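You operate a simulated robot arm through the tools that you are given. There is no shell and no other tool.

Carry out the task below with a simulated two-armed robot. There is one attempt and no reset: what you move stays moved.

TASK
Turn the crimper dial to 22. Put the green hose stub on top of the silver block. Fetch the blue hose stub and stand it on top of the white stopper. Pick up the red hose stub with one hand, pass it to the other hand and put it on the top of the steel table. Take the purple label bottle and leave it on the top of the workbench. Put the short carton on the top of the yellow dryer. Put the green padlock in the green tray. Take the clean intake filter marked "BV8C-374" from the top of the workbench and leave it on the top of the steel table. The order is free. Set down upright: blue hose stub, purple label bottle, short carton, clean intake filter.

The check looks at the end state, three seconds after you hand in, the way a careful person would. Anything else that was tipped, shoved, dropped, spilled or broken makes it a failure. Lids that push on must go on centred and level and be pressed home; caps that screw on are set level and turned clockwise until they are tight.

THE ROBOT
Two 6-joint arms with two-finger grippers on one trunk, on a base that drives. Base frame: it is fixed to the floor where the robot stands at the start and does not move with it; the origin is under the middle of the robot, x ahead of it, y to its left, z up; the surface under the hand at the start is at about z = 0.854. Readings come in m, degrees, newtons and seconds.
The left shoulder is at the start at [0.03, 0.178, 0.988], the right one opposite. With the tool pointing down near the work surface each hand reaches from about 0.36 to 0.84 m from the robot's upright axis, wherever it stands, measured 20 degrees to its own side. Places, roughly: blue hose stub [0.5, -0.25, 1]; clean intake filter [0.75, 0.75, 1]; crimper dial [0.7, -0.1, 0.9]; green hose stub [0.5, -0.25, 1]; green padlock (4x2x9 cm) [0.9, 0.7, 0.9]; green tray (14x13 cm) [0.44, 0.02, 0.86]; purple label bottle [0.5, -2, 0.75]; red hose stub [0.5, -0.25, 1]; short carton (7x6x9 cm) [0.4, -2.1, 0.6]; silver block (20x5x6 cm) [1.5, 0.5, 0.8]; top of the steel table [1.4, 0.1, 0.8]; top of the workbench [0.7, 0.2, 0.8]; top of the yellow dryer [-1.7, -0.4, 1]; white stopper (5x5x4 cm) [0.6, -3.4, 0.9]. Payload 2.54 kg a hand.
The TCP of each hand is the grasp point between the finger pads, 0.03 m short of the fingertips. In the tool frame z runs along the fingers and y along their closing line. The gripper opens to 0.116 m. The gripper's body begins 0.095 m behind the TCP.
Orientation is told as [roll, pitch, yaw] about the base's x, y, z axes, in that order, counted from this pose: with the fingers straight down and closing along the base's y, the tool's x points along the base's -x, its y along +y and its z along -z.

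THE INTERFACE
- The arms move only by the tool jog_arm. It takes "left_series", "right_series" or both (then of equal length, played together; a hand with none holds still); each is a list of rows, each a list of 3 entries, a list of its own where there are three numbers: the turn, a rotation vector about the tool's x, y, z in units of 5 degrees (1.0 is 5 degrees), then the shift along the tool's x, y, z in units of 50 mm (1.0 is 50 mm), then the closure in counts, from 0 (fully open) to 255 (shut). In form: [[[rx, ry, rz], [tx, ty, tz], hand], ...]. A call has 1 to 20 rows; each row shifts and turns the commanded pose from where the row before left it, along the tool's axes as they then stand. A call with a number of a shift or a turn outside -1 to 1 is refused whole. Rows are played at 5 a second. More than 0.05 m and 8.6 degrees between two rows, or a gripper value outside its range, and nothing of the call is played. Where a pose cannot be reached the arm comes as near as it can. A force on the tool above 40 N (or 10 N above the force at the start of the call, whichever is more), or a blocked arm, ends the call early, and 0.2 s more pass. Each finger travels about 0.153 m/s and halts on what it meets, pressing with about 26 N; the grip force reading is that of the motor and also rises with nothing between the fingers. The clock runs only during rows and for 0.2 s after the last one: add rows that do not move to give the fingers time. It gives the time, the measured TCP pose, the force on the tool (base axes), the opening and the grip force at its end, in the units of the frame above (readings bear some noise), with the torque about the TCP (base axes, N m) and any sound that the robot's microphone picked up, and new pictures: "pictures" is both (left out), scene, wrist or none (wrist: the cameras of the hands that moved).
- Cameras (640 x 400 px; columns grow to the right, rows downward): "scene" is now at [0.0368, 0.0203, 1.7028]; the picture's right is [0.29, -0.96, 0.00], its down [-0.78, -0.24, -0.57] and it looks along [0.55, 0.17, -0.82] (base axes); focal length 263 px, centre (320, 200). "left" rides on the left gripper at [0.069, 0.015, -0.122] in its tool frame; the picture's right is [-0.21, 0.98, 0.00], its down [-0.83, -0.18, -0.53] and it looks along [-0.52, -0.11, 0.85] (tool axes); focal length 251 px, centre (320, 200). "right" rides on the right gripper at [0.069, -0.015, -0.122] in its tool frame; the picture's right is [0.21, 0.98, 0.00], its down [-0.83, 0.18, -0.53] and it looks along [-0.52, 0.11, 0.85] (tool axes); focal length 251 px, centre (320, 200). There is no depth. A picture from a camera that has moved, and an enlarged one, comes with that camera's place and axes in the base frame and with its lens.
- lift_body(by): slides the trunk up (or, below 0, down) by that many m; the arms and the scene camera ride with it, the base frame stays. It gives what a move gives, with no picture.
- base_move(legs): drives the robot by 1 to 6 legs, each [ahead, left, turn to the left] in m, m and degrees, along the robot's own axes; the way and the turn of a leg run together, so that a leg with both is an arc; at most 1.5 m and 180 degrees a leg. The arms and the cameras ride along, it lands a little off, and it stops where it bumps. It gives what a move gives, and a new picture of the scene camera.
- aim_head(pan, tilt): turns the head with the scene camera to pan (to the left, within 143 degrees either way) and tilt (down, from -29 to 69), counted from straight ahead of the robot. It gives what a move gives, and a new picture of the scene camera.
- close_up(camera, box): a new picture of the part [left, top, right, bottom] of that camera's present view, enlarged. It takes no simulated time.
- finish_job(): hands the job in; it is judged then, once.

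Places have to be worked out from the pictures, the camera data and where the tool is seen. Open the grippers and draw the arms clear of the work before you hand the job in, unless the task says otherwise.

The tools are called after "Emit:" as a command line: name --argument value ..., lists and objects as JSON in quotes. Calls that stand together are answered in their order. jog_arm: Moves the arms, as the interface text tells. Its arguments: {"type":"object","properties":{"left_series":{"type":"array","items":{"type":"array"}},"right_series":{"type":"array","items":{"type":"array"}},"pictures":{"type":"string","enum":["both","scene","wrist","none"]}},"required":[]} The other tools are called the same way: lift_body (by) slides the trunk up or down; base_move (legs) drives the base; aim_head (pan, tilt) turns the head that bears the scene camera; close_up (camera, box) takes an enlarged picture of a part of a camera's view; finish_job () hands the job in.

At the start:

```text
time: 0.0
left_eef_pos: [0.5468, 0.1969, 1.2567]
left_tool_rot: [0.1, 0.0, 0.0]
left_force: [0.3, -0.5, -0.4]
left_wrist_torque: [0.01, -0.02, 0.03]
left_opening: 0.1159
left_grip_force: 0.0
right_eef_pos: [0.5695, -0.1731, 1.272]
right_tool_rot: [0.0, 0.1, -0.1]
right_force: [0.2, 0.3, 0.2]
right_wrist_torque: [0.0, 0.01, -0.01]
right_opening: 0.116
right_grip_force: 0.1
trunk travel left (down, up): [-0.2, 0.34]
robot x, y, heading: [0.0043, -0.0005, 0.1]
head pan, tilt: [16.8, 54.9]
```

scene: 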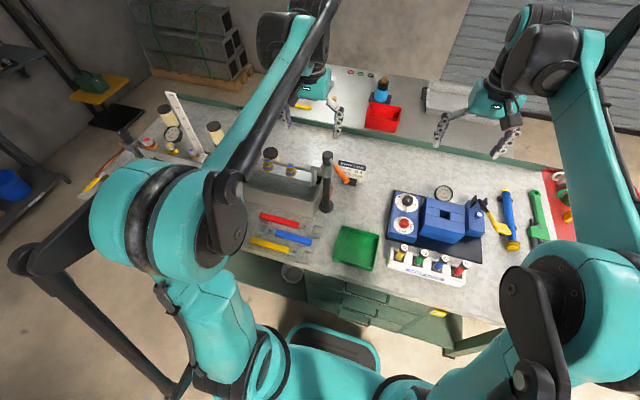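
right: 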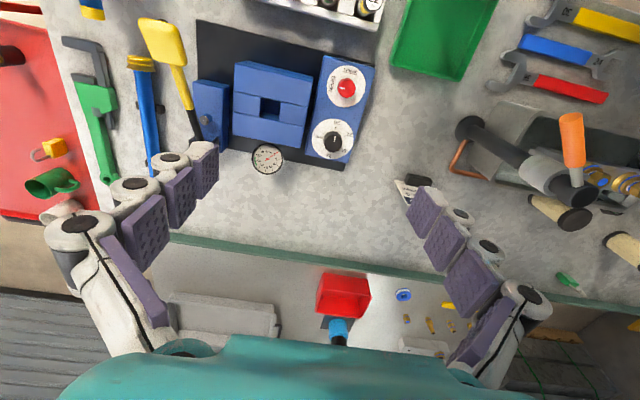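
left: 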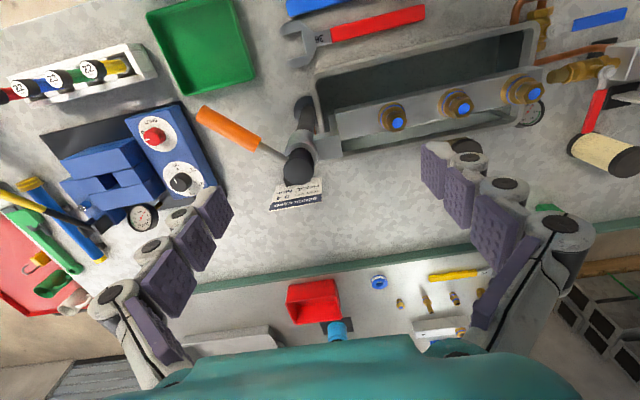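

I start by looking closer at the workbench: the crimper with its dials and the rack with hose stubs.

Emit:
close_up --camera "scene" --box '[330, 160, 530, 300]'

Emit:
close_up --camera "right" --box '[180, 0, 400, 180]'

Emit:
close_up --camera "scene" --box '[80, 80, 400, 280]'

```text
2.86 times, centred on (430, 230) of scene
camera zoom: at [0.0368, 0.0203, 1.7028], right [0.29, -0.96, 0.0], down [-0.78, -0.24, -0.57], along [0.55, 0.17, -0.82], focal length 751 px, centre (6, 114)
```

zoom: 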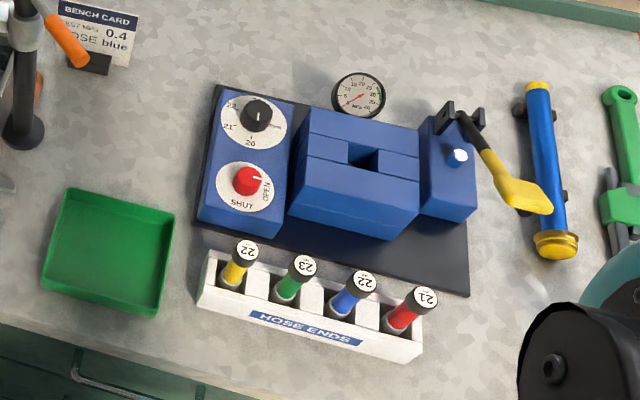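

```text
2.22 times, centred on (290, 90) of right
camera zoom: at [0.5013, -0.188, 1.3954], right [-0.21, 0.98, 0.0], down [0.83, 0.18, 0.53], along [0.52, 0.11, -0.85], focal length 559 px, centre (387, 444)
```

zoom: 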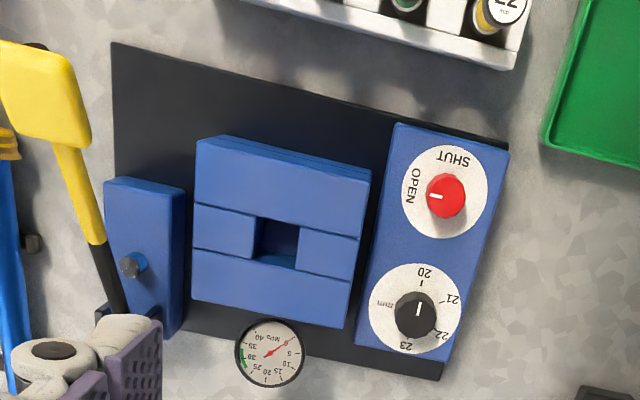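

```text
2.00 times, centred on (240, 180) of scene
camera zoom: at [0.0368, 0.0203, 1.7028], right [0.29, -0.96, 0.0], down [-0.78, -0.24, -0.57], along [0.55, 0.17, -0.82], focal length 526 px, centre (480, 240)
```

zoom: 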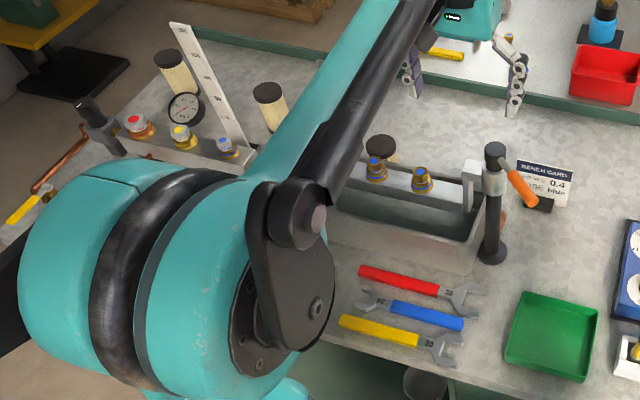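

Emit:
close_up --camera "right" --box '[300, 100, 370, 170]'

Emit:
close_up --camera "scene" --box '[385, 180, 435, 215]'

Emit:
close_up --camera "scene" --box '[385, 235, 475, 285]'

Emit:
close_up --camera "left" --box '[250, 180, 350, 220]'

```text
5.71 times, centred on (335, 135) of right
camera zoom: at [0.5013, -0.188, 1.3954], right [-0.21, 0.98, 0.0], down [0.83, 0.18, 0.53], along [0.52, 0.11, -0.85], focal length 1437 px, centre (234, 571)
```

zoom: 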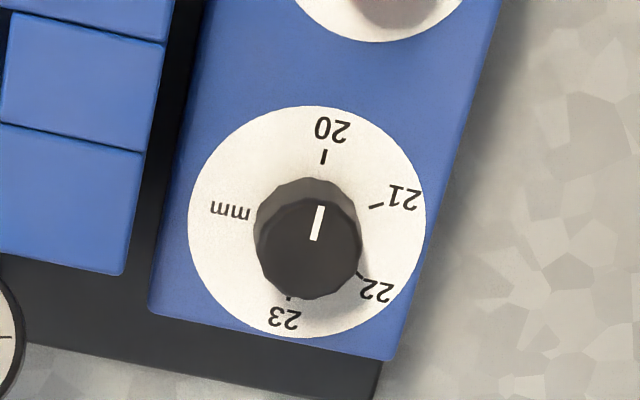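

```text
11.43 times, centred on (410, 198) of scene
camera zoom: at [0.0368, 0.0203, 1.7028], right [0.29, -0.96, 0.0], down [-0.78, -0.24, -0.57], along [0.55, 0.17, -0.82], focal length 3006 px, centre (-709, 229)
```

zoom: 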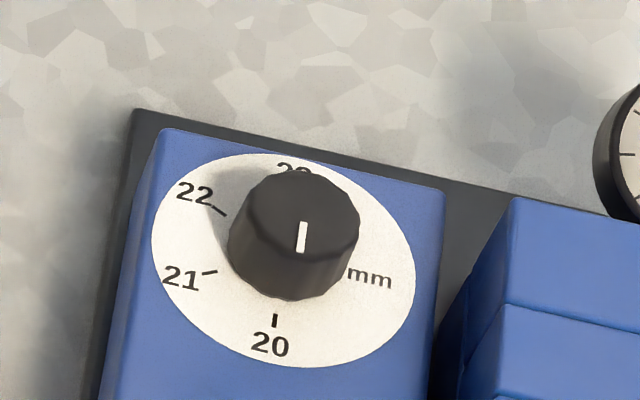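

```text
7.11 times, centred on (430, 260) of scene
camera zoom: at [0.0368, 0.0203, 1.7028], right [0.29, -0.96, 0.0], down [-0.78, -0.24, -0.57], along [0.55, 0.17, -0.82], focal length 1870 px, centre (-462, -227)
```

zoom: 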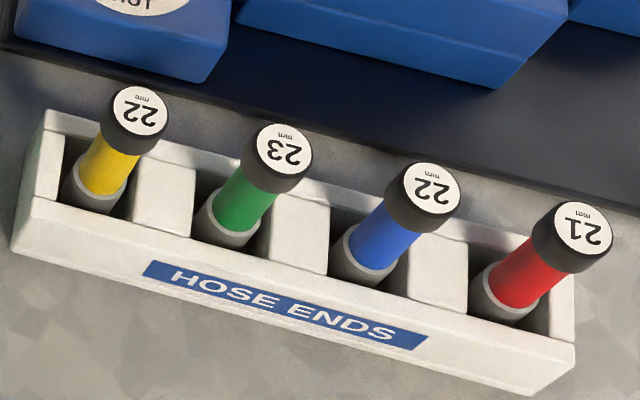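

```text
6.40 times, centred on (300, 200) of left
camera zoom: at [0.4782, 0.2121, 1.3786], right [0.21, 0.98, 0.0], down [0.83, -0.18, 0.53], along [0.52, -0.11, -0.85], focal length 1609 px, centre (448, 200)
```

zoom: 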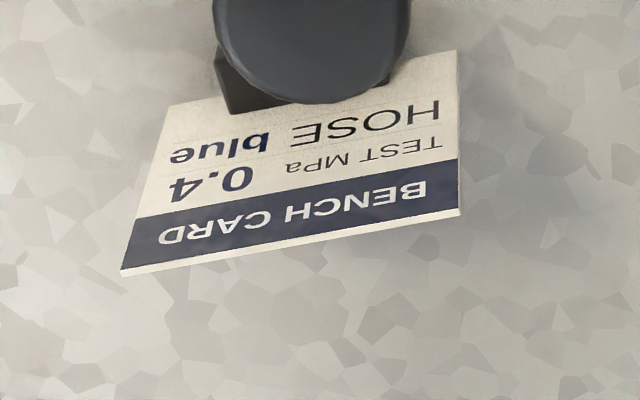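

I look around with the head to learn the room before moving anything.

Emit:
aim_head --pan 0 --tilt 25

Emit:
aim_head --pan 60 --tilt 25

Emit:
aim_head --pan 120 --tilt 25

Emit:
aim_head --pan -60 --tilt 25

Emit:
aim_head --pan -120 --tilt 25

Emit:
aim_head --pan -143 --tilt 25

```text
time: 0.9
left_eef_pos: [0.5469, 0.1965, 1.2573]
left_tool_rot: [0.1, 0.0, 0.0]
left_force: [0.2, 0.0, 0.3]
left_wrist_torque: [0.01, 0.01, 0.0]
left_opening: 0.1162
left_grip_force: 0.1
right_eef_pos: [0.5706, -0.1728, 1.2715]
right_tool_rot: [0.0, 0.1, 0.1]
right_force: [-0.2, -0.9, -0.4]
right_wrist_torque: [0.05, 0.01, 0.01]
right_opening: 0.1161
right_grip_force: 0.0
trunk travel left (down, up): [-0.2, 0.34]
robot x, y, heading: [-0.0007, 0.001, -0.0]
head pan, tilt: [0.0, 25.0]
camera scene: at [0.0599, -0.0005, 1.7467], right [0.0, -1.0, 0.0], down [-0.42, 0.0, -0.91], along [0.91, 0.0, -0.42], focal length 263 px, centre (320, 200)
```

scene: 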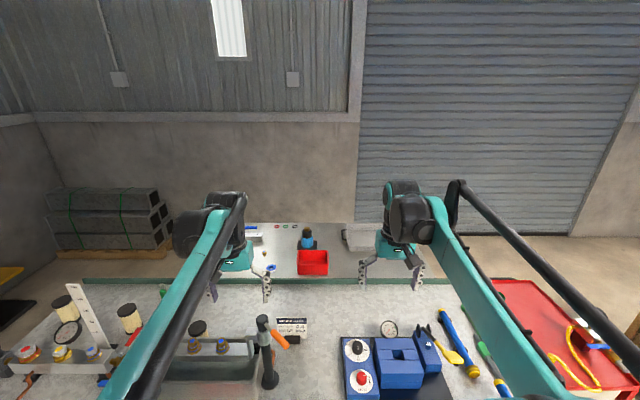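

```text
time: 2.2
left_eef_pos: [0.5462, 0.1963, 1.2582]
left_tool_rot: [0.1, 0.0, 0.0]
left_force: [-0.2, 0.2, 0.4]
left_wrist_torque: [0.03, 0.0, 0.01]
left_opening: 0.116
left_grip_force: 0.1
right_eef_pos: [0.5695, -0.1719, 1.2724]
right_tool_rot: [0.0, 0.0, 0.0]
right_force: [0.6, 0.8, -0.1]
right_wrist_torque: [0.01, -0.03, -0.01]
right_opening: 0.116
right_grip_force: 0.1
trunk travel left (down, up): [-0.2, 0.34]
robot x, y, heading: [0.0018, 0.0011, 0.1]
head pan, tilt: [60.0, 25.0]
camera scene: at [0.0139, 0.0792, 1.7468], right [0.87, -0.5, 0.0], down [-0.21, -0.37, -0.91], along [0.45, 0.78, -0.42], focal length 263 px, centre (320, 200)
```

scene: 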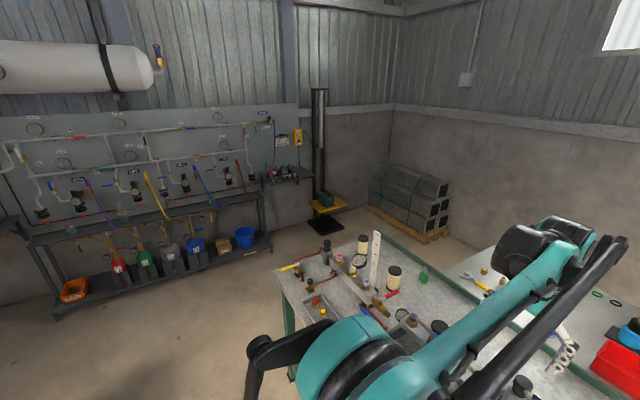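

```text
time: 3.5
left_eef_pos: [0.5469, 0.1968, 1.2573]
left_tool_rot: [0.0, 0.0, 0.0]
left_force: [-0.1, 0.3, -0.9]
left_wrist_torque: [0.01, -0.01, 0.02]
left_opening: 0.1159
left_grip_force: 0.0
right_eef_pos: [0.57, -0.1718, 1.2732]
right_tool_rot: [0.0, 0.0, 0.0]
right_force: [-0.2, 0.3, 0.0]
right_wrist_torque: [0.02, 0.02, 0.01]
right_opening: 0.1158
right_grip_force: 0.0
trunk travel left (down, up): [-0.2, 0.34]
robot x, y, heading: [-0.0014, 0.0002, 0.1]
head pan, tilt: [120.0, 25.0]
camera scene: at [-0.0783, 0.0792, 1.7468], right [0.87, 0.5, 0.0], down [0.21, -0.37, -0.91], along [-0.45, 0.79, -0.42], focal length 263 px, centre (320, 200)
```

scene: 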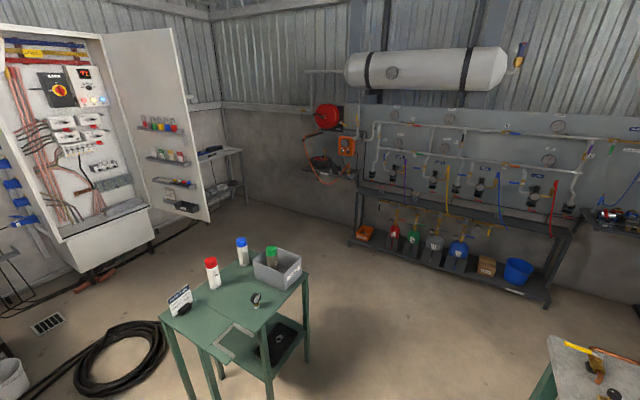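

```text
time: 6.2
left_eef_pos: [0.5473, 0.197, 1.257]
left_tool_rot: [0.0, 0.0, 0.0]
left_force: [-0.6, 0.3, -0.2]
left_wrist_torque: [0.01, 0.01, -0.02]
left_opening: 0.1162
left_grip_force: 0.1
right_eef_pos: [0.5698, -0.1718, 1.272]
right_tool_rot: [0.0, 0.0, 0.0]
right_force: [0.8, 0.0, -0.5]
right_wrist_torque: [-0.04, -0.03, -0.02]
right_opening: 0.1161
right_grip_force: 0.1
trunk travel left (down, up): [-0.2, 0.34]
robot x, y, heading: [-0.0035, -0.0019, -0.1]
head pan, tilt: [-60.0, 25.0]
camera scene: at [0.0138, -0.0804, 1.7468], right [-0.87, -0.5, 0.0], down [-0.21, 0.37, -0.91], along [0.45, -0.78, -0.42], focal length 263 px, centre (320, 200)
```

scene: 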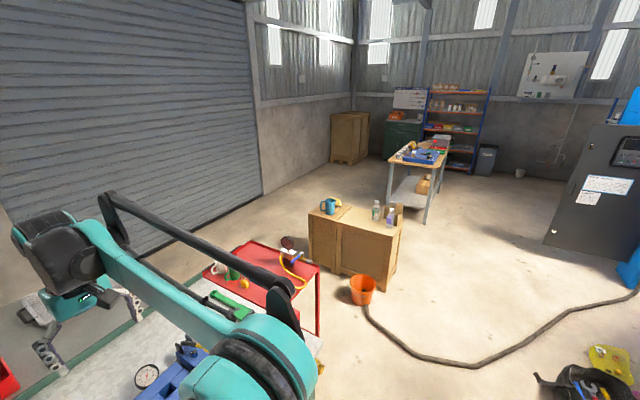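

```text
time: 7.5
left_eef_pos: [0.5466, 0.1962, 1.2585]
left_tool_rot: [-0.1, 0.0, 0.0]
left_force: [-0.2, 0.6, -0.8]
left_wrist_torque: [-0.03, -0.01, 0.02]
left_opening: 0.1161
left_grip_force: 0.1
right_eef_pos: [0.5691, -0.1738, 1.273]
right_tool_rot: [-0.1, 0.0, 0.0]
right_force: [-0.1, 0.0, 0.0]
right_wrist_torque: [0.0, -0.01, 0.04]
right_opening: 0.116
right_grip_force: 0.0
trunk travel left (down, up): [-0.2, 0.34]
robot x, y, heading: [-0.0022, 0.0013, 0.3]
head pan, tilt: [-120.0, 25.0]
camera scene: at [-0.0783, -0.0804, 1.7468], right [-0.87, 0.5, 0.0], down [0.21, 0.37, -0.91], along [-0.45, -0.79, -0.42], focal length 263 px, centre (320, 200)
```

scene: 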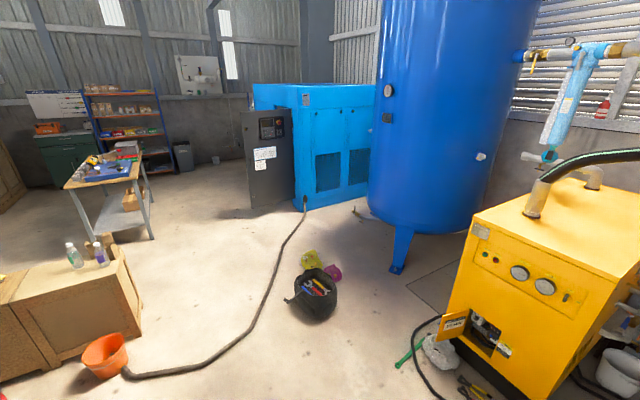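

```text
time: 8.4
left_eef_pos: [0.548, 0.1964, 1.2583]
left_tool_rot: [0.0, 0.0, 0.1]
left_force: [-0.6, -0.9, -0.6]
left_wrist_torque: [0.02, -0.02, -0.01]
left_opening: 0.1161
left_grip_force: 0.1
right_eef_pos: [0.5701, -0.1727, 1.2728]
right_tool_rot: [0.0, 0.0, 0.1]
right_force: [-0.7, 0.1, 0.5]
right_wrist_torque: [0.04, -0.06, 0.02]
right_opening: 0.1158
right_grip_force: 0.1
trunk travel left (down, up): [-0.2, 0.34]
robot x, y, heading: [0.0022, -0.0018, -0.3]
head pan, tilt: [-143.0, 25.0]
camera scene: at [-0.1058, -0.0561, 1.7468], right [-0.6, 0.8, 0.0], down [0.34, 0.25, -0.91], along [-0.72, -0.55, -0.42], focal length 263 px, centre (320, 200)
```

scene: 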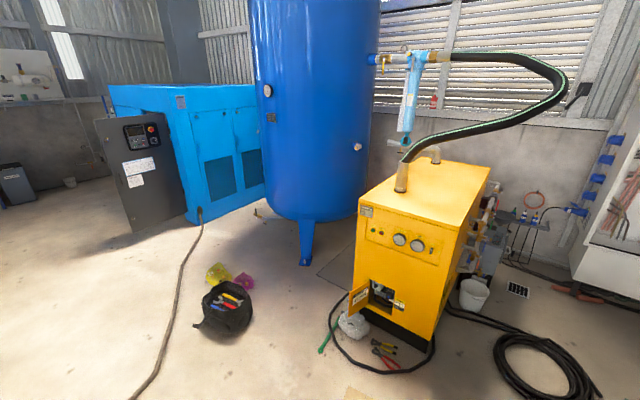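

I zoom in on the crate and the far table to the right, where the bottle, the carton and the white stopper should be.

Emit:
aim_head --pan -75 --tilt 20

Emit:
close_up --camera "scene" --box '[200, 170, 340, 260]'

Emit:
close_up --camera "scene" --box '[290, 110, 400, 180]'

```text
time: 9.8
left_eef_pos: [0.5465, 0.1968, 1.257]
left_tool_rot: [-0.1, -0.1, 0.0]
left_force: [-1.0, 0.9, 0.9]
left_wrist_torque: [0.0, -0.03, 0.04]
left_opening: 0.1159
left_grip_force: 0.1
right_eef_pos: [0.5715, -0.1728, 1.2708]
right_tool_rot: [0.0, 0.0, 0.0]
right_force: [-0.4, 0.4, 0.0]
right_wrist_torque: [0.0, 0.0, -0.01]
right_opening: 0.1161
right_grip_force: 0.0
trunk travel left (down, up): [-0.2, 0.34]
robot x, y, heading: [0.0018, -0.0034, -0.1]
head pan, tilt: [-75.0, 20.0]
camera scene: at [-0.0083, -0.0906, 1.7549], right [-0.97, -0.26, 0.0], down [-0.09, 0.33, -0.94], along [0.24, -0.91, -0.34], focal length 263 px, centre (320, 200)
```

scene: 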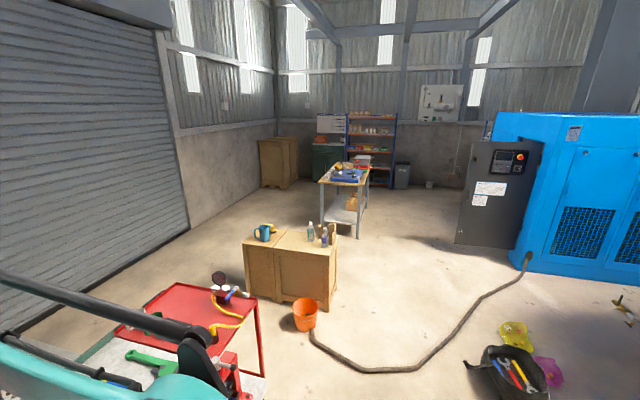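

```text
4.44 times, centred on (270, 215) of scene
camera zoom: at [-0.0083, -0.0906, 1.7549], right [-0.97, -0.26, 0.0], down [-0.09, 0.33, -0.94], along [0.24, -0.91, -0.34], focal length 1169 px, centre (542, 133)
```

zoom: 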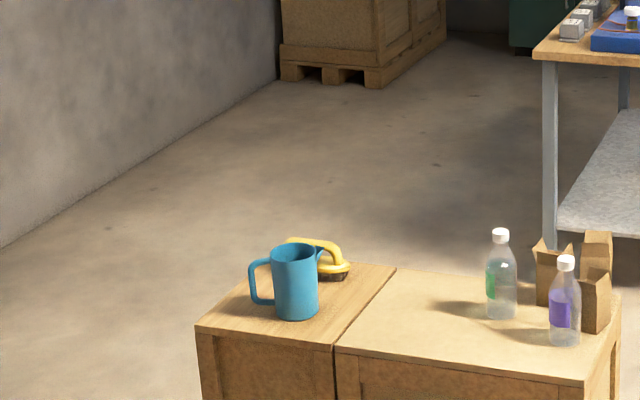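

```text
5.71 times, centred on (345, 145) of scene
camera zoom: at [-0.0083, -0.0906, 1.7549], right [-0.97, -0.26, 0.0], down [-0.09, 0.33, -0.94], along [0.24, -0.91, -0.34], focal length 1503 px, centre (177, 514)
```

zoom: 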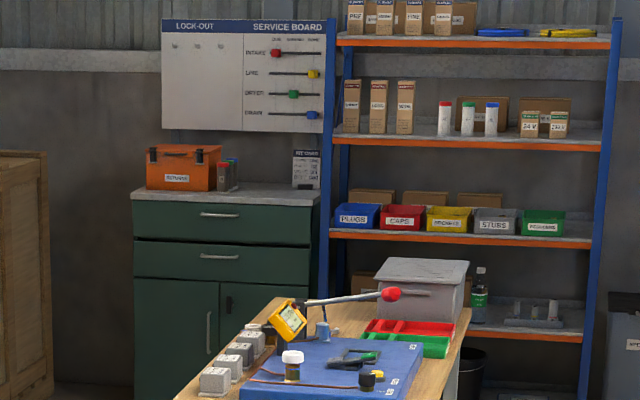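

I look at the steel table area beyond the bench from two more head angles.

Emit:
aim_head --pan 20 --tilt 30

Emit:
close_up --camera "scene" --box '[220, 100, 480, 260]'

Emit:
aim_head --pan 45 --tilt 40

Emit:
close_up --camera "scene" --box '[240, 80, 480, 230]'

Emit:
aim_head --pan -20 --tilt 30

```text
time: 11.5
left_eef_pos: [0.5477, 0.1961, 1.2563]
left_tool_rot: [0.1, 0.1, 0.0]
left_force: [0.3, -0.1, 1.1]
left_wrist_torque: [-0.03, -0.01, 0.02]
left_opening: 0.1162
left_grip_force: 0.1
right_eef_pos: [0.5702, -0.1727, 1.2731]
right_tool_rot: [0.1, 0.0, 0.0]
right_force: [-0.1, -0.2, 0.0]
right_wrist_torque: [0.01, 0.02, -0.03]
right_opening: 0.1159
right_grip_force: 0.1
trunk travel left (down, up): [-0.2, 0.34]
robot x, y, heading: [0.0023, 0.0015, -0.3]
head pan, tilt: [20.0, 30.0]
camera scene: at [0.0527, 0.0303, 1.7388], right [0.34, -0.94, 0.0], down [-0.47, -0.17, -0.87], along [0.81, 0.3, -0.5], focal length 263 px, centre (320, 200)
```

scene: 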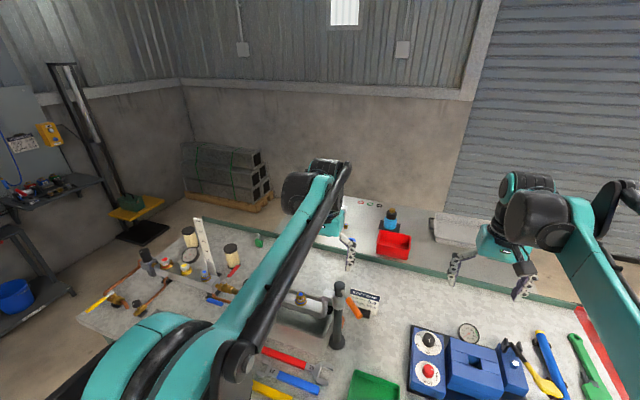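

```text
2.46 times, centred on (350, 180) of scene
camera zoom: at [0.0527, 0.0303, 1.7388], right [0.34, -0.94, 0.0], down [-0.47, -0.17, -0.87], along [0.81, 0.3, -0.5], focal length 647 px, centre (246, 249)
```

zoom: 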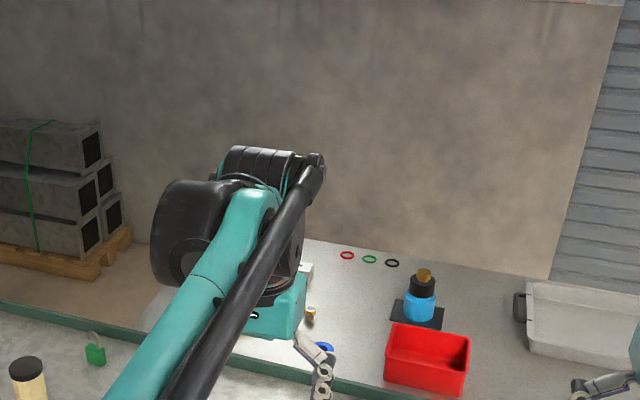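

```text
time: 12.4
left_eef_pos: [0.5462, 0.1966, 1.2558]
left_tool_rot: [-0.1, 0.0, 0.0]
left_force: [-0.3, -0.1, -0.5]
left_wrist_torque: [0.0, -0.02, 0.04]
left_opening: 0.1158
left_grip_force: 0.0
right_eef_pos: [0.5696, -0.1728, 1.271]
right_tool_rot: [0.0, 0.0, 0.1]
right_force: [-0.8, -0.9, 0.5]
right_wrist_torque: [-0.01, -0.02, 0.02]
right_opening: 0.116
right_grip_force: 0.0
trunk travel left (down, up): [-0.2, 0.34]
robot x, y, heading: [0.0001, 0.0021, -0.0]
head pan, tilt: [45.0, 40.0]
camera scene: at [0.0279, 0.0595, 1.7235], right [0.71, -0.71, 0.0], down [-0.45, -0.45, -0.77], along [0.54, 0.54, -0.64], focal length 263 px, centre (320, 200)
```

scene: 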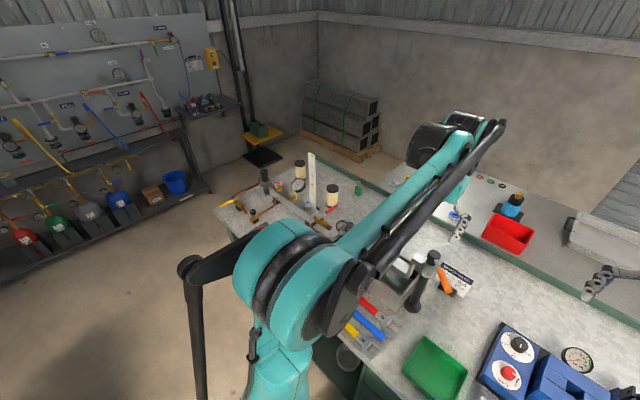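

```text
2.67 times, centred on (360, 155) of scene
camera zoom: at [0.0279, 0.0595, 1.7235], right [0.71, -0.71, 0.0], down [-0.45, -0.45, -0.77], along [0.54, 0.54, -0.64], focal length 701 px, centre (213, 320)
```

zoom: 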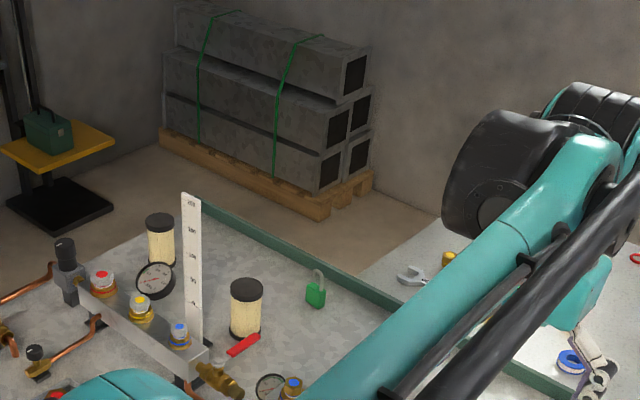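

```text
time: 13.8
left_eef_pos: [0.5473, 0.1968, 1.2566]
left_tool_rot: [0.0, 0.0, 0.1]
left_force: [0.1, 1.2, 0.5]
left_wrist_torque: [-0.02, 0.0, -0.01]
left_opening: 0.116
left_grip_force: 0.1
right_eef_pos: [0.57, -0.1716, 1.2726]
right_tool_rot: [0.0, 0.0, 0.0]
right_force: [-0.5, 0.7, 0.9]
right_wrist_torque: [-0.03, 0.01, 0.0]
right_opening: 0.1157
right_grip_force: 0.0
trunk travel left (down, up): [-0.2, 0.34]
robot x, y, heading: [0.0008, -0.004, 0.1]
head pan, tilt: [-20.0, 30.0]
camera scene: at [0.0527, -0.0315, 1.7388], right [-0.34, -0.94, 0.0], down [-0.47, 0.17, -0.87], along [0.81, -0.3, -0.5], focal length 263 px, centre (320, 200)
```

scene: 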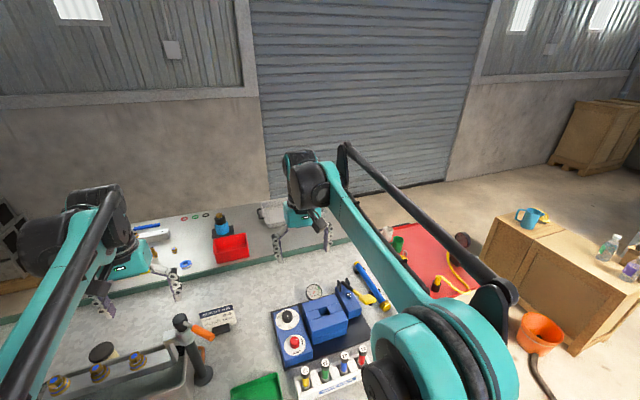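

The pointer is at 20 and the marks are 60° apart clockwise, so the dial needs 120° clockwise. The knob top is near (0.658, -0.128, 0.923); I bring the right hand above it, pre-turned by +60° yaw, and aim the head there.

Emit:
jog_arm --right_series '[[[0, 0, 0], [-0.293, 0.15, 0.733], 123], [[0, 0, 0], [-0.293, 0.15, 0.733], 123], [[0, 0, 0], [-0.293, 0.15, 0.733], 123], [[0, 0, 0], [-0.293, 0.15, 0.733], 123], [[0, 0, 0], [-0.293, 0.15, 0.733], 123], [[0, 0, 0], [-0.293, 0.15, 0.733], 123], [[0, 0, -1], [0, 0, 0], 123], [[0, 0, -1], [0, 0, 0], 123], [[0, 0, -1], [0, 0, 0], 123], [[0, 0, -1], [0, 0, 0], 123], [[0, 0, -1], [0, 0, 0], 123], [[0, 0, -1], [0, 0, 0], 123], [[0, 0, -1], [0, 0, 0], 123], [[0, 0, -1], [0, 0, 0], 123], [[0, 0, -1], [0, 0, 0], 123], [[0, 0, -1], [0, 0, 0], 123], [[0, 0, -1], [0, 0, 0], 123], [[0, 0, -1], [0, 0, 0], 123]]' --pictures "none"

Emit:
aim_head --pan -8 --tilt 48

Emit:
close_up --camera "right" --box '[120, 50, 520, 300]'

```text
time: 17.6
left_eef_pos: [0.5466, 0.1962, 1.2579]
left_tool_rot: [0.1, 0.0, 0.0]
left_force: [-0.1, 0.0, 0.5]
left_wrist_torque: [0.0, 0.0, 0.0]
left_opening: 0.1161
left_grip_force: 0.1
right_eef_pos: [0.6574, -0.1264, 1.0525]
right_tool_rot: [0.0, 0.0, 60.1]
right_force: [-0.7, 0.7, -0.3]
right_wrist_torque: [-0.02, 0.02, 0.02]
right_opening: 0.0602
right_grip_force: 0.0
trunk travel left (down, up): [-0.2, 0.34]
robot x, y, heading: [0.0047, 0.0013, -0.1]
head pan, tilt: [-20.0, 30.0]
```

```text
time: 18.4
left_eef_pos: [0.5473, 0.1968, 1.2565]
left_tool_rot: [-0.1, -0.1, 0.1]
left_force: [-1.0, 0.3, 0.6]
left_wrist_torque: [-0.01, -0.02, -0.01]
left_opening: 0.1162
left_grip_force: 0.0
right_eef_pos: [0.6585, -0.1289, 1.0534]
right_tool_rot: [0.1, 0.0, 59.9]
right_force: [-0.3, 0.7, 0.0]
right_wrist_torque: [-0.01, -0.01, 0.01]
right_opening: 0.06
right_grip_force: 0.1
trunk travel left (down, up): [-0.2, 0.34]
robot x, y, heading: [-0.0019, 0.0, 0.3]
head pan, tilt: [-8.0, 48.0]
camera scene: at [0.0458, -0.0116, 1.712], right [-0.14, -0.99, 0.0], down [-0.74, 0.1, -0.67], along [0.66, -0.09, -0.74], focal length 263 px, centre (320, 200)
```

scene: 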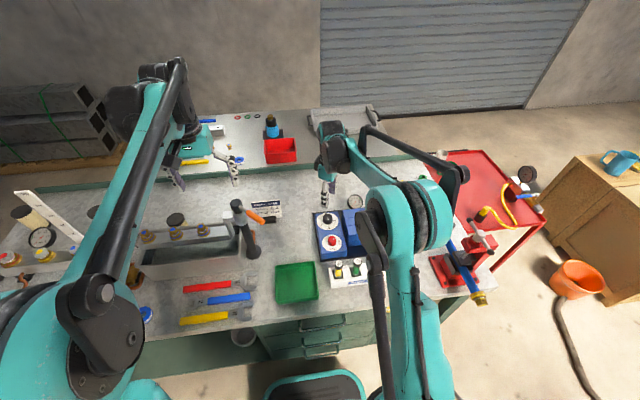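

```text
1.60 times, centred on (320, 175) of right
camera zoom: at [0.6365, -0.1953, 1.1759], right [-0.95, 0.3, 0.0], down [0.26, 0.81, 0.53], along [0.16, 0.51, -0.85], focal length 402 px, centre (320, 240)
```

zoom: 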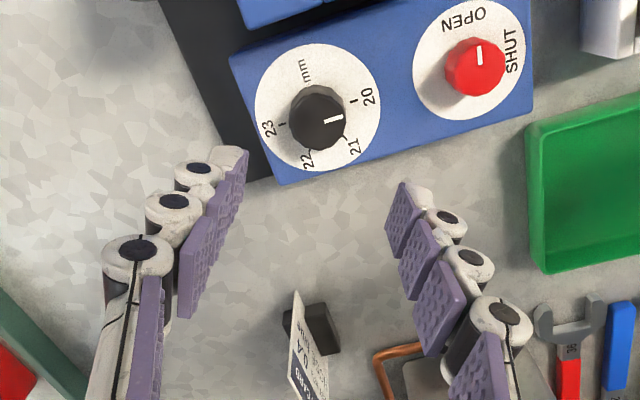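

Emit:
close_up --camera "right" --box '[270, 70, 370, 160]'

```text
4.44 times, centred on (320, 115) of right
camera zoom: at [0.6365, -0.1953, 1.1759], right [-0.95, 0.3, 0.0], down [0.26, 0.81, 0.53], along [0.16, 0.51, -0.85], focal length 1118 px, centre (320, 578)
```

zoom: 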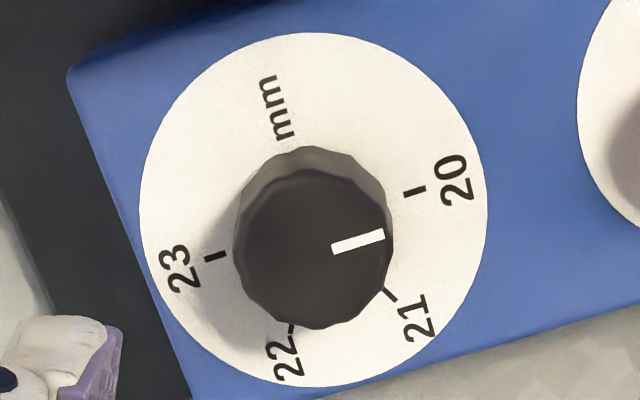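

The hand is centred over the knob. I go down so the fingertips straddle it and close on it.

Emit:
jog_arm --right_series '[[[0, 0, 0], [0, 0, 0.8], 123], [[0, 0, 0], [0, 0, 0.8], 123], [[0, 0, 0], [0, 0, 0.7], 123], [[0, 0, 0], [0, 0, 0], 150], [[0, 0, 0], [0, 0, 0], 180], [[0, 0, 0], [0, 0, 0], 210], [[0, 0, 0], [0, 0, 0], 210]]' --pictures "wrist"

```text
time: 20.0
left_eef_pos: [0.5484, 0.1952, 1.2557]
left_tool_rot: [0.1, 0.0, 0.0]
left_force: [-0.2, 0.1, -0.2]
left_wrist_torque: [0.03, -0.03, 0.01]
left_opening: 0.1159
left_grip_force: 0.0
right_eef_pos: [0.6586, -0.1288, 0.9385]
right_tool_rot: [0.0, -0.1, 60.0]
right_force: [8.8, -4.2, 2.8]
right_wrist_torque: [-0.13, -0.51, -0.03]
right_opening: 0.0363
right_grip_force: 45.1
trunk travel left (down, up): [-0.2, 0.34]
robot x, y, heading: [0.0025, 0.0007, -0.0]
head pan, tilt: [-8.0, 48.0]
camera right: at [0.6373, -0.1962, 1.0614], right [-0.95, 0.3, 0.0], down [0.26, 0.81, 0.53], along [0.16, 0.51, -0.85], focal length 251 px, centre (320, 200)
```

right: 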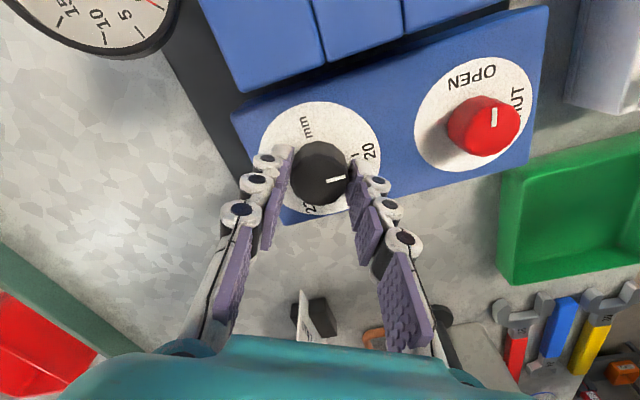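

The knob is held (opening 36 mm). I rotate clockwise 100° first and then check.

Emit:
jog_arm --right_series '[[[0, 0, 1], [0, -0.02, 0], 215], [[0, 0, 1], [0, 0, 0], 215], [[0, 0, 1], [0, 0, 0], 215], [[0, 0, 1], [0, 0, 0], 215], [[0, 0, 1], [0, 0, 0], 215], [[0, 0, 1], [0, 0, 0], 215], [[0, 0, 1], [0, 0, 0], 215], [[0, 0, 1], [0, 0, 0], 215], [[0, 0, 1], [0, 0, 0], 215], [[0, 0, 1], [0, 0, 0], 215], [[0, 0, 1], [0, 0, 0], 215], [[0, 0, 1], [0, 0, 0], 215], [[0, 0, 1], [0, 0, 0], 215], [[0, 0, 1], [0, 0, 0], 215], [[0, 0, 1], [0, 0, 0], 215], [[0, 0, 1], [0, 0, 0], 215], [[0, 0, 1], [0, 0, 0], 215], [[0, 0, 1], [0, 0, 0], 215], [[0, 0, 1], [0, 0, 0], 215], [[0, 0, 1], [0, 0, 0], 215]]' --pictures "wrist"

```text
time: 24.2
left_eef_pos: [0.546, 0.1979, 1.2572]
left_tool_rot: [-0.1, 0.0, 0.0]
left_force: [0.3, -0.2, -0.8]
left_wrist_torque: [0.0, -0.04, 0.01]
left_opening: 0.116
left_grip_force: 0.1
right_eef_pos: [0.6583, -0.1251, 0.9379]
right_tool_rot: [-0.1, 0.0, -40.1]
right_force: [-5.0, 14.3, -3.3]
right_wrist_torque: [0.46, 0.15, 0.01]
right_opening: 0.0361
right_grip_force: 44.6
trunk travel left (down, up): [-0.2, 0.34]
robot x, y, heading: [-0.0032, -0.0014, -0.0]
head pan, tilt: [-8.0, 48.0]
camera right: at [0.5959, -0.0932, 1.0614], right [0.46, 0.89, 0.0], down [0.75, -0.39, 0.53], along [0.47, -0.25, -0.85], focal length 251 px, centre (320, 200)
```

right: 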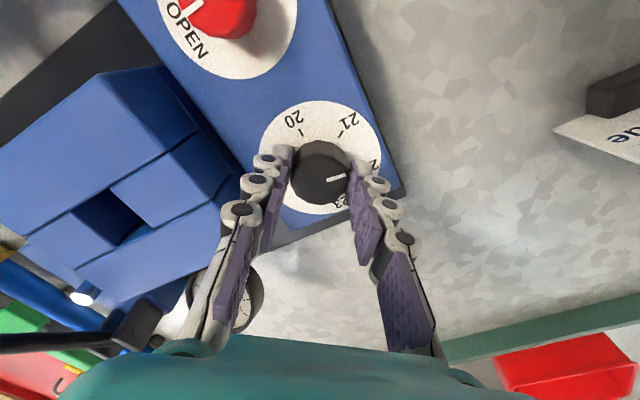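

The knob turns with the hand. I give it the remaining 20°.

Emit:
jog_arm --right_series '[[[0, 0, 1], [0, 0, 0], 215], [[0, 0, 1], [0, 0, 0], 215], [[0, 0, 1], [0, 0, 0], 215], [[0, 0, 1], [0, 0, 0], 215], [[0, 0, 0], [0, 0, 0], 215]]' --pictures "none"

Emit:
close_up --camera "right" --box '[250, 90, 400, 220]'

```text
time: 25.4
left_eef_pos: [0.5469, 0.1991, 1.2576]
left_tool_rot: [-0.1, 0.0, 0.0]
left_force: [-1.3, 0.2, -0.5]
left_wrist_torque: [-0.01, -0.01, -0.02]
left_opening: 0.1158
left_grip_force: 0.0
right_eef_pos: [0.6585, -0.126, 0.9375]
right_tool_rot: [0.1, -0.1, -60.0]
right_force: [13.7, 16.5, 22.9]
right_wrist_torque: [1.18, -0.11, 0.04]
right_opening: 0.036
right_grip_force: 44.7
trunk travel left (down, up): [-0.2, 0.34]
robot x, y, heading: [0.001, -0.0037, -0.1]
head pan, tilt: [-8.0, 48.0]
```

```text
3.08 times, centred on (325, 155) of right
camera zoom: at [0.611, -0.0734, 1.0612], right [0.74, 0.67, 0.0], down [0.57, -0.62, 0.54], along [0.36, -0.4, -0.84], focal length 774 px, centre (305, 338)
```

zoom: 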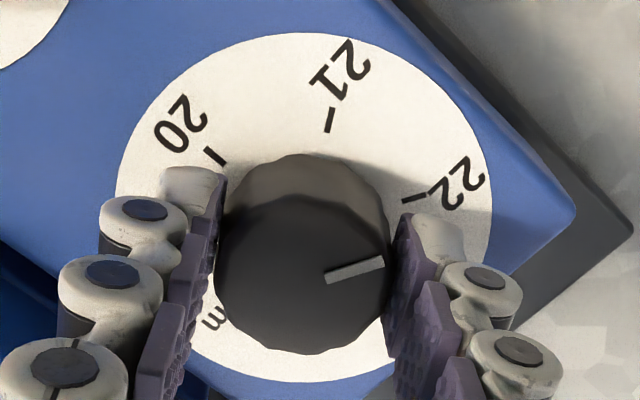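

The pointer lines up with 22. I release, rise, and check from above.

Emit:
jog_arm --right_series '[[[0, 0, 0], [0, 0, 0], 180], [[0, 0, 0], [0, 0, 0], 123], [[0, 0, 0], [0, 0, 0], 123], [[0, 0, 0], [0, 0, -0.8], 123], [[0, 0, 0], [0, 0, -0.8], 123], [[0, 0, 0], [0, 0, -0.8], 123], [[0, 0, 0], [0, 0, -0.8], 123]]' --pictures "none"

Emit:
close_up --camera "right" --box '[250, 30, 400, 160]'

Emit:
close_up --camera "scene" --box '[300, 195, 370, 265]'

```text
time: 27.0
left_eef_pos: [0.5452, 0.197, 1.2572]
left_tool_rot: [-0.1, 0.0, 0.0]
left_force: [0.0, 0.5, 0.2]
left_wrist_torque: [-0.01, -0.04, 0.02]
left_opening: 0.1161
left_grip_force: 0.1
right_eef_pos: [0.6582, -0.1291, 1.0996]
right_tool_rot: [0.0, -0.1, -60.0]
right_force: [0.1, -0.3, 0.5]
right_wrist_torque: [0.0, 0.01, -0.01]
right_opening: 0.0599
right_grip_force: 0.1
trunk travel left (down, up): [-0.2, 0.34]
robot x, y, heading: [-0.0015, -0.0013, -0.0]
head pan, tilt: [-8.0, 48.0]
```

```text
3.08 times, centred on (325, 95) of right
camera zoom: at [0.6099, -0.0765, 1.2223], right [0.74, 0.67, 0.0], down [0.57, -0.62, 0.53], along [0.36, -0.39, -0.85], focal length 774 px, centre (305, 523)
```

zoom: 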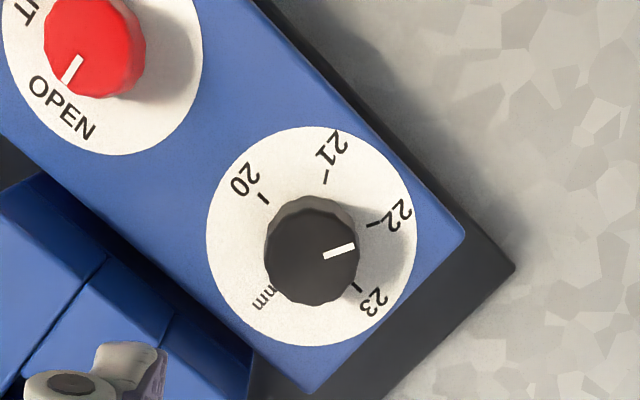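

```text
5.71 times, centred on (335, 230) of scene
camera zoom: at [0.0449, -0.0112, 1.712], right [-0.14, -0.99, 0.0], down [-0.74, 0.1, -0.67], along [0.66, -0.09, -0.74], focal length 1503 px, centre (234, 29)
```

zoom: 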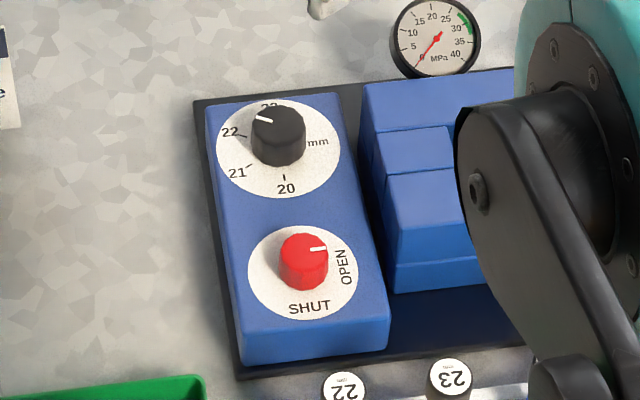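

The dial reads 22. Now I turn the right hand back to yaw 0 and move it over the hose rack to view it from above.

Emit:
jog_arm --right_series '[[[0, 0, -1], [0, 0, -0.167], 60], [[0, 0, -1], [0, 0, -0.167], 60], [[0, 0, -1], [0, 0, -0.167], 60], [[0, 0, -1], [0, 0, -0.167], 60], [[0, 0, -1], [0, 0, -0.167], 60], [[0, 0, -1], [0, 0, -0.167], 60], [[0, 0, -1], [0, 0, -0.167], 60], [[0, 0, -1], [0, 0, -0.167], 60], [[0, 0, -1], [0, 0, -0.167], 60], [[0, 0, -1], [0, 0, -0.167], 60], [[0, 0, -1], [0, 0, -0.167], 60], [[0, 0, -1], [0, 0, -0.167], 60], [[0, 0, 0], [0.832, -0.484, 0], 60], [[0, 0, 0], [0.832, -0.484, 0], 60], [[0, 0, 0], [0.832, -0.484, 0], 60], [[0, 0, 0], [0.832, -0.484, 0], 60], [[0, 0, 0], [0.832, -0.484, 0], 60], [[0, 0, 0], [0, 0, 0], 60]]' --pictures "both"

```text
time: 30.8
left_eef_pos: [0.548, 0.1973, 1.256]
left_tool_rot: [0.0, 0.1, 0.0]
left_force: [-0.4, -0.4, -0.3]
left_wrist_torque: [-0.01, 0.01, 0.02]
left_opening: 0.1159
left_grip_force: 0.0
right_eef_pos: [0.4509, -0.2478, 1.1942]
right_tool_rot: [0.1, 0.2, 0.0]
right_force: [-0.3, -0.2, -0.5]
right_wrist_torque: [0.0, 0.06, 0.01]
right_opening: 0.0888
right_grip_force: 0.1
trunk travel left (down, up): [-0.2, 0.34]
robot x, y, heading: [0.0009, -0.0036, 0.3]
head pan, tilt: [-8.0, 48.0]
camera scene: at [0.0474, -0.0112, 1.7119], right [-0.14, -0.99, 0.0], down [-0.74, 0.1, -0.67], along [0.66, -0.09, -0.74], focal length 263 px, centre (320, 200)
camera right: at [0.3823, -0.264, 1.3175], right [-0.21, 0.98, 0.0], down [0.83, 0.18, 0.53], along [0.52, 0.11, -0.85], focal length 251 px, centre (320, 200)
```

scene: 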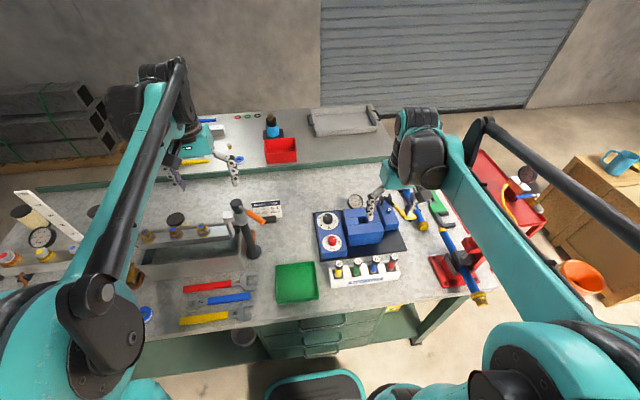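
right: 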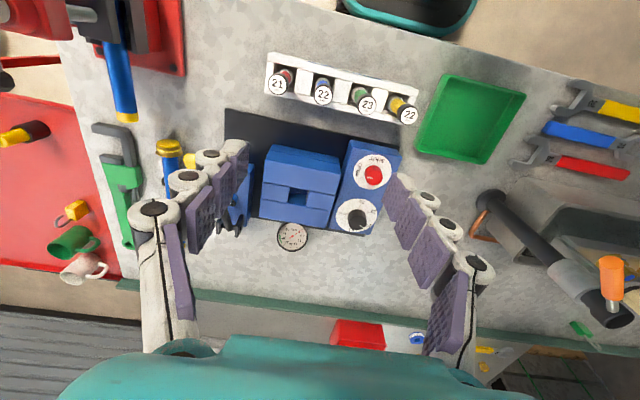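

Emit:
close_up --camera "right" --box '[255, 40, 430, 140]'

Emit:
close_up --camera "scene" --box '[310, 235, 420, 305]'

```text
3.66 times, centred on (342, 90) of right
camera zoom: at [0.3823, -0.264, 1.3175], right [-0.21, 0.98, 0.0], down [0.83, 0.18, 0.53], along [0.52, 0.11, -0.85], focal length 920 px, centre (238, 602)
```

zoom: 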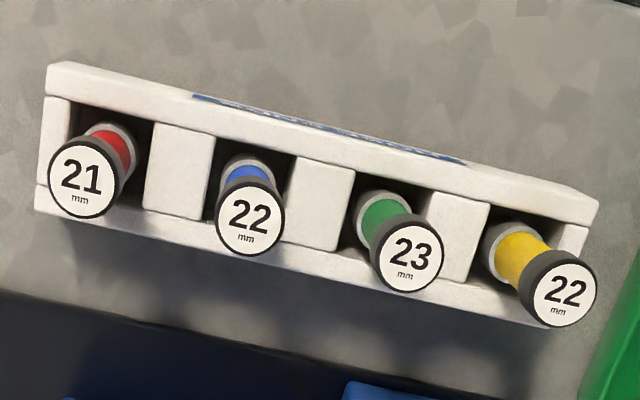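

```text
5.71 times, centred on (365, 270) of scene
camera zoom: at [0.0474, -0.0112, 1.7119], right [-0.14, -0.99, 0.0], down [-0.74, 0.1, -0.67], along [0.66, -0.09, -0.74], focal length 1503 px, centre (63, -200)
```

zoom: 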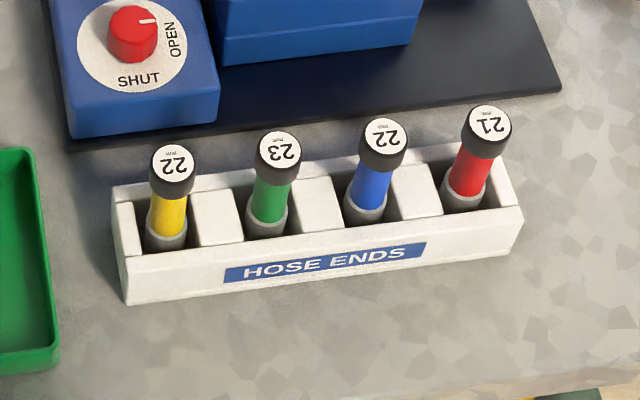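

By triangulation the stub tops are near z 0.97 at red (0.439,-0.308), blue (0.437,-0.247) and green (0.436,-0.188), and the rack top is at about 0.906. I bring the right hand above the red stub with the fingers partly closed.

Emit:
jog_arm --right_series '[[[0, 0, 0], [0.12, -0.6, 0.5], 145], [[0, 0, 0], [0.12, -0.6, 0.5], 145], [[0, 0, 0], [0, 0, 0.9], 145], [[0, 0, 0], [0, 0, 0.7], 145], [[0, 0, 0], [0, 0, 0], 145], [[0, 0, 0], [0, 0, 0], 145]]' --pictures "wrist"

Emit:
close_up --camera "right" --box '[220, 0, 420, 200]'

```text
time: 32.2
left_eef_pos: [0.547, 0.1968, 1.2577]
left_tool_rot: [0.0, 0.0, 0.0]
left_force: [1.1, -0.2, -0.9]
left_wrist_torque: [0.0, 0.0, 0.0]
left_opening: 0.1161
left_grip_force: 0.0
right_eef_pos: [0.4373, -0.3086, 1.0664]
right_tool_rot: [0.0, 0.0, 0.0]
right_force: [-0.7, -1.1, -0.6]
right_wrist_torque: [0.02, 0.0, 0.03]
right_opening: 0.05
right_grip_force: 0.1
trunk travel left (down, up): [-0.2, 0.34]
robot x, y, heading: [-0.001, -0.0013, 0.0]
head pan, tilt: [-8.0, 48.0]
camera right: at [0.3679, -0.3241, 1.1896], right [-0.21, 0.98, 0.0], down [0.83, 0.18, 0.53], along [0.52, 0.11, -0.85], focal length 251 px, centre (320, 200)
```

right: 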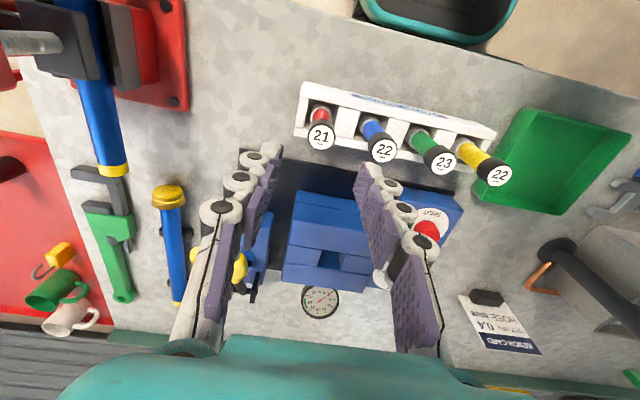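

```text
2.00 times, centred on (320, 100) of right
camera zoom: at [0.3679, -0.3241, 1.1896], right [-0.21, 0.98, 0.0], down [0.83, 0.18, 0.53], along [0.52, 0.11, -0.85], focal length 503 px, centre (320, 400)
```

zoom: 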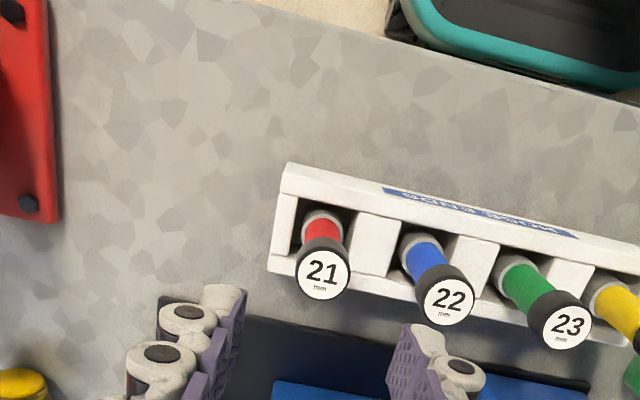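

The alignment is within about 1 mm. I descend onto the red stub and grip the cap end.

Emit:
jog_arm --right_series '[[[0, 0, 0], [0, 0.026, 0.7], 145], [[0, 0, 0], [0, 0, 0.7], 145], [[0, 0, 0], [0, 0, 0.69], 145], [[0, 0, 0], [0, 0, 0], 145], [[0, 0, 0], [0, 0, 0], 190], [[0, 0, 0], [0, 0, 0], 230], [[0, 0, 0], [0, 0, 0], 240]]' --pictures "wrist"

```text
time: 33.8
left_eef_pos: [0.5485, 0.1959, 1.2577]
left_tool_rot: [-0.1, -0.1, 0.1]
left_force: [-1.1, -0.1, -0.3]
left_wrist_torque: [0.0, -0.03, 0.05]
left_opening: 0.116
left_grip_force: 0.0
right_eef_pos: [0.439, -0.3093, 0.9629]
right_tool_rot: [0.0, 0.1, 0.0]
right_force: [0.2, -0.6, -0.6]
right_wrist_torque: [0.01, 0.02, 0.01]
right_opening: 0.0238
right_grip_force: 26.0
trunk travel left (down, up): [-0.2, 0.34]
robot x, y, heading: [0.0033, -0.0016, 0.4]
head pan, tilt: [-8.0, 48.0]
camera right: at [0.3699, -0.3251, 1.0861], right [-0.21, 0.98, 0.0], down [0.83, 0.18, 0.53], along [0.52, 0.11, -0.85], focal length 251 px, centre (320, 200)
```

right: 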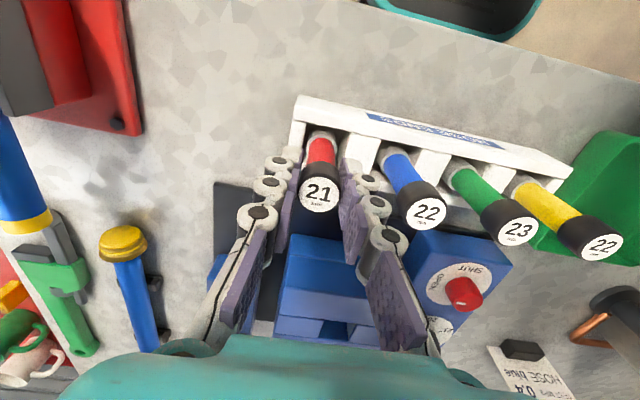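

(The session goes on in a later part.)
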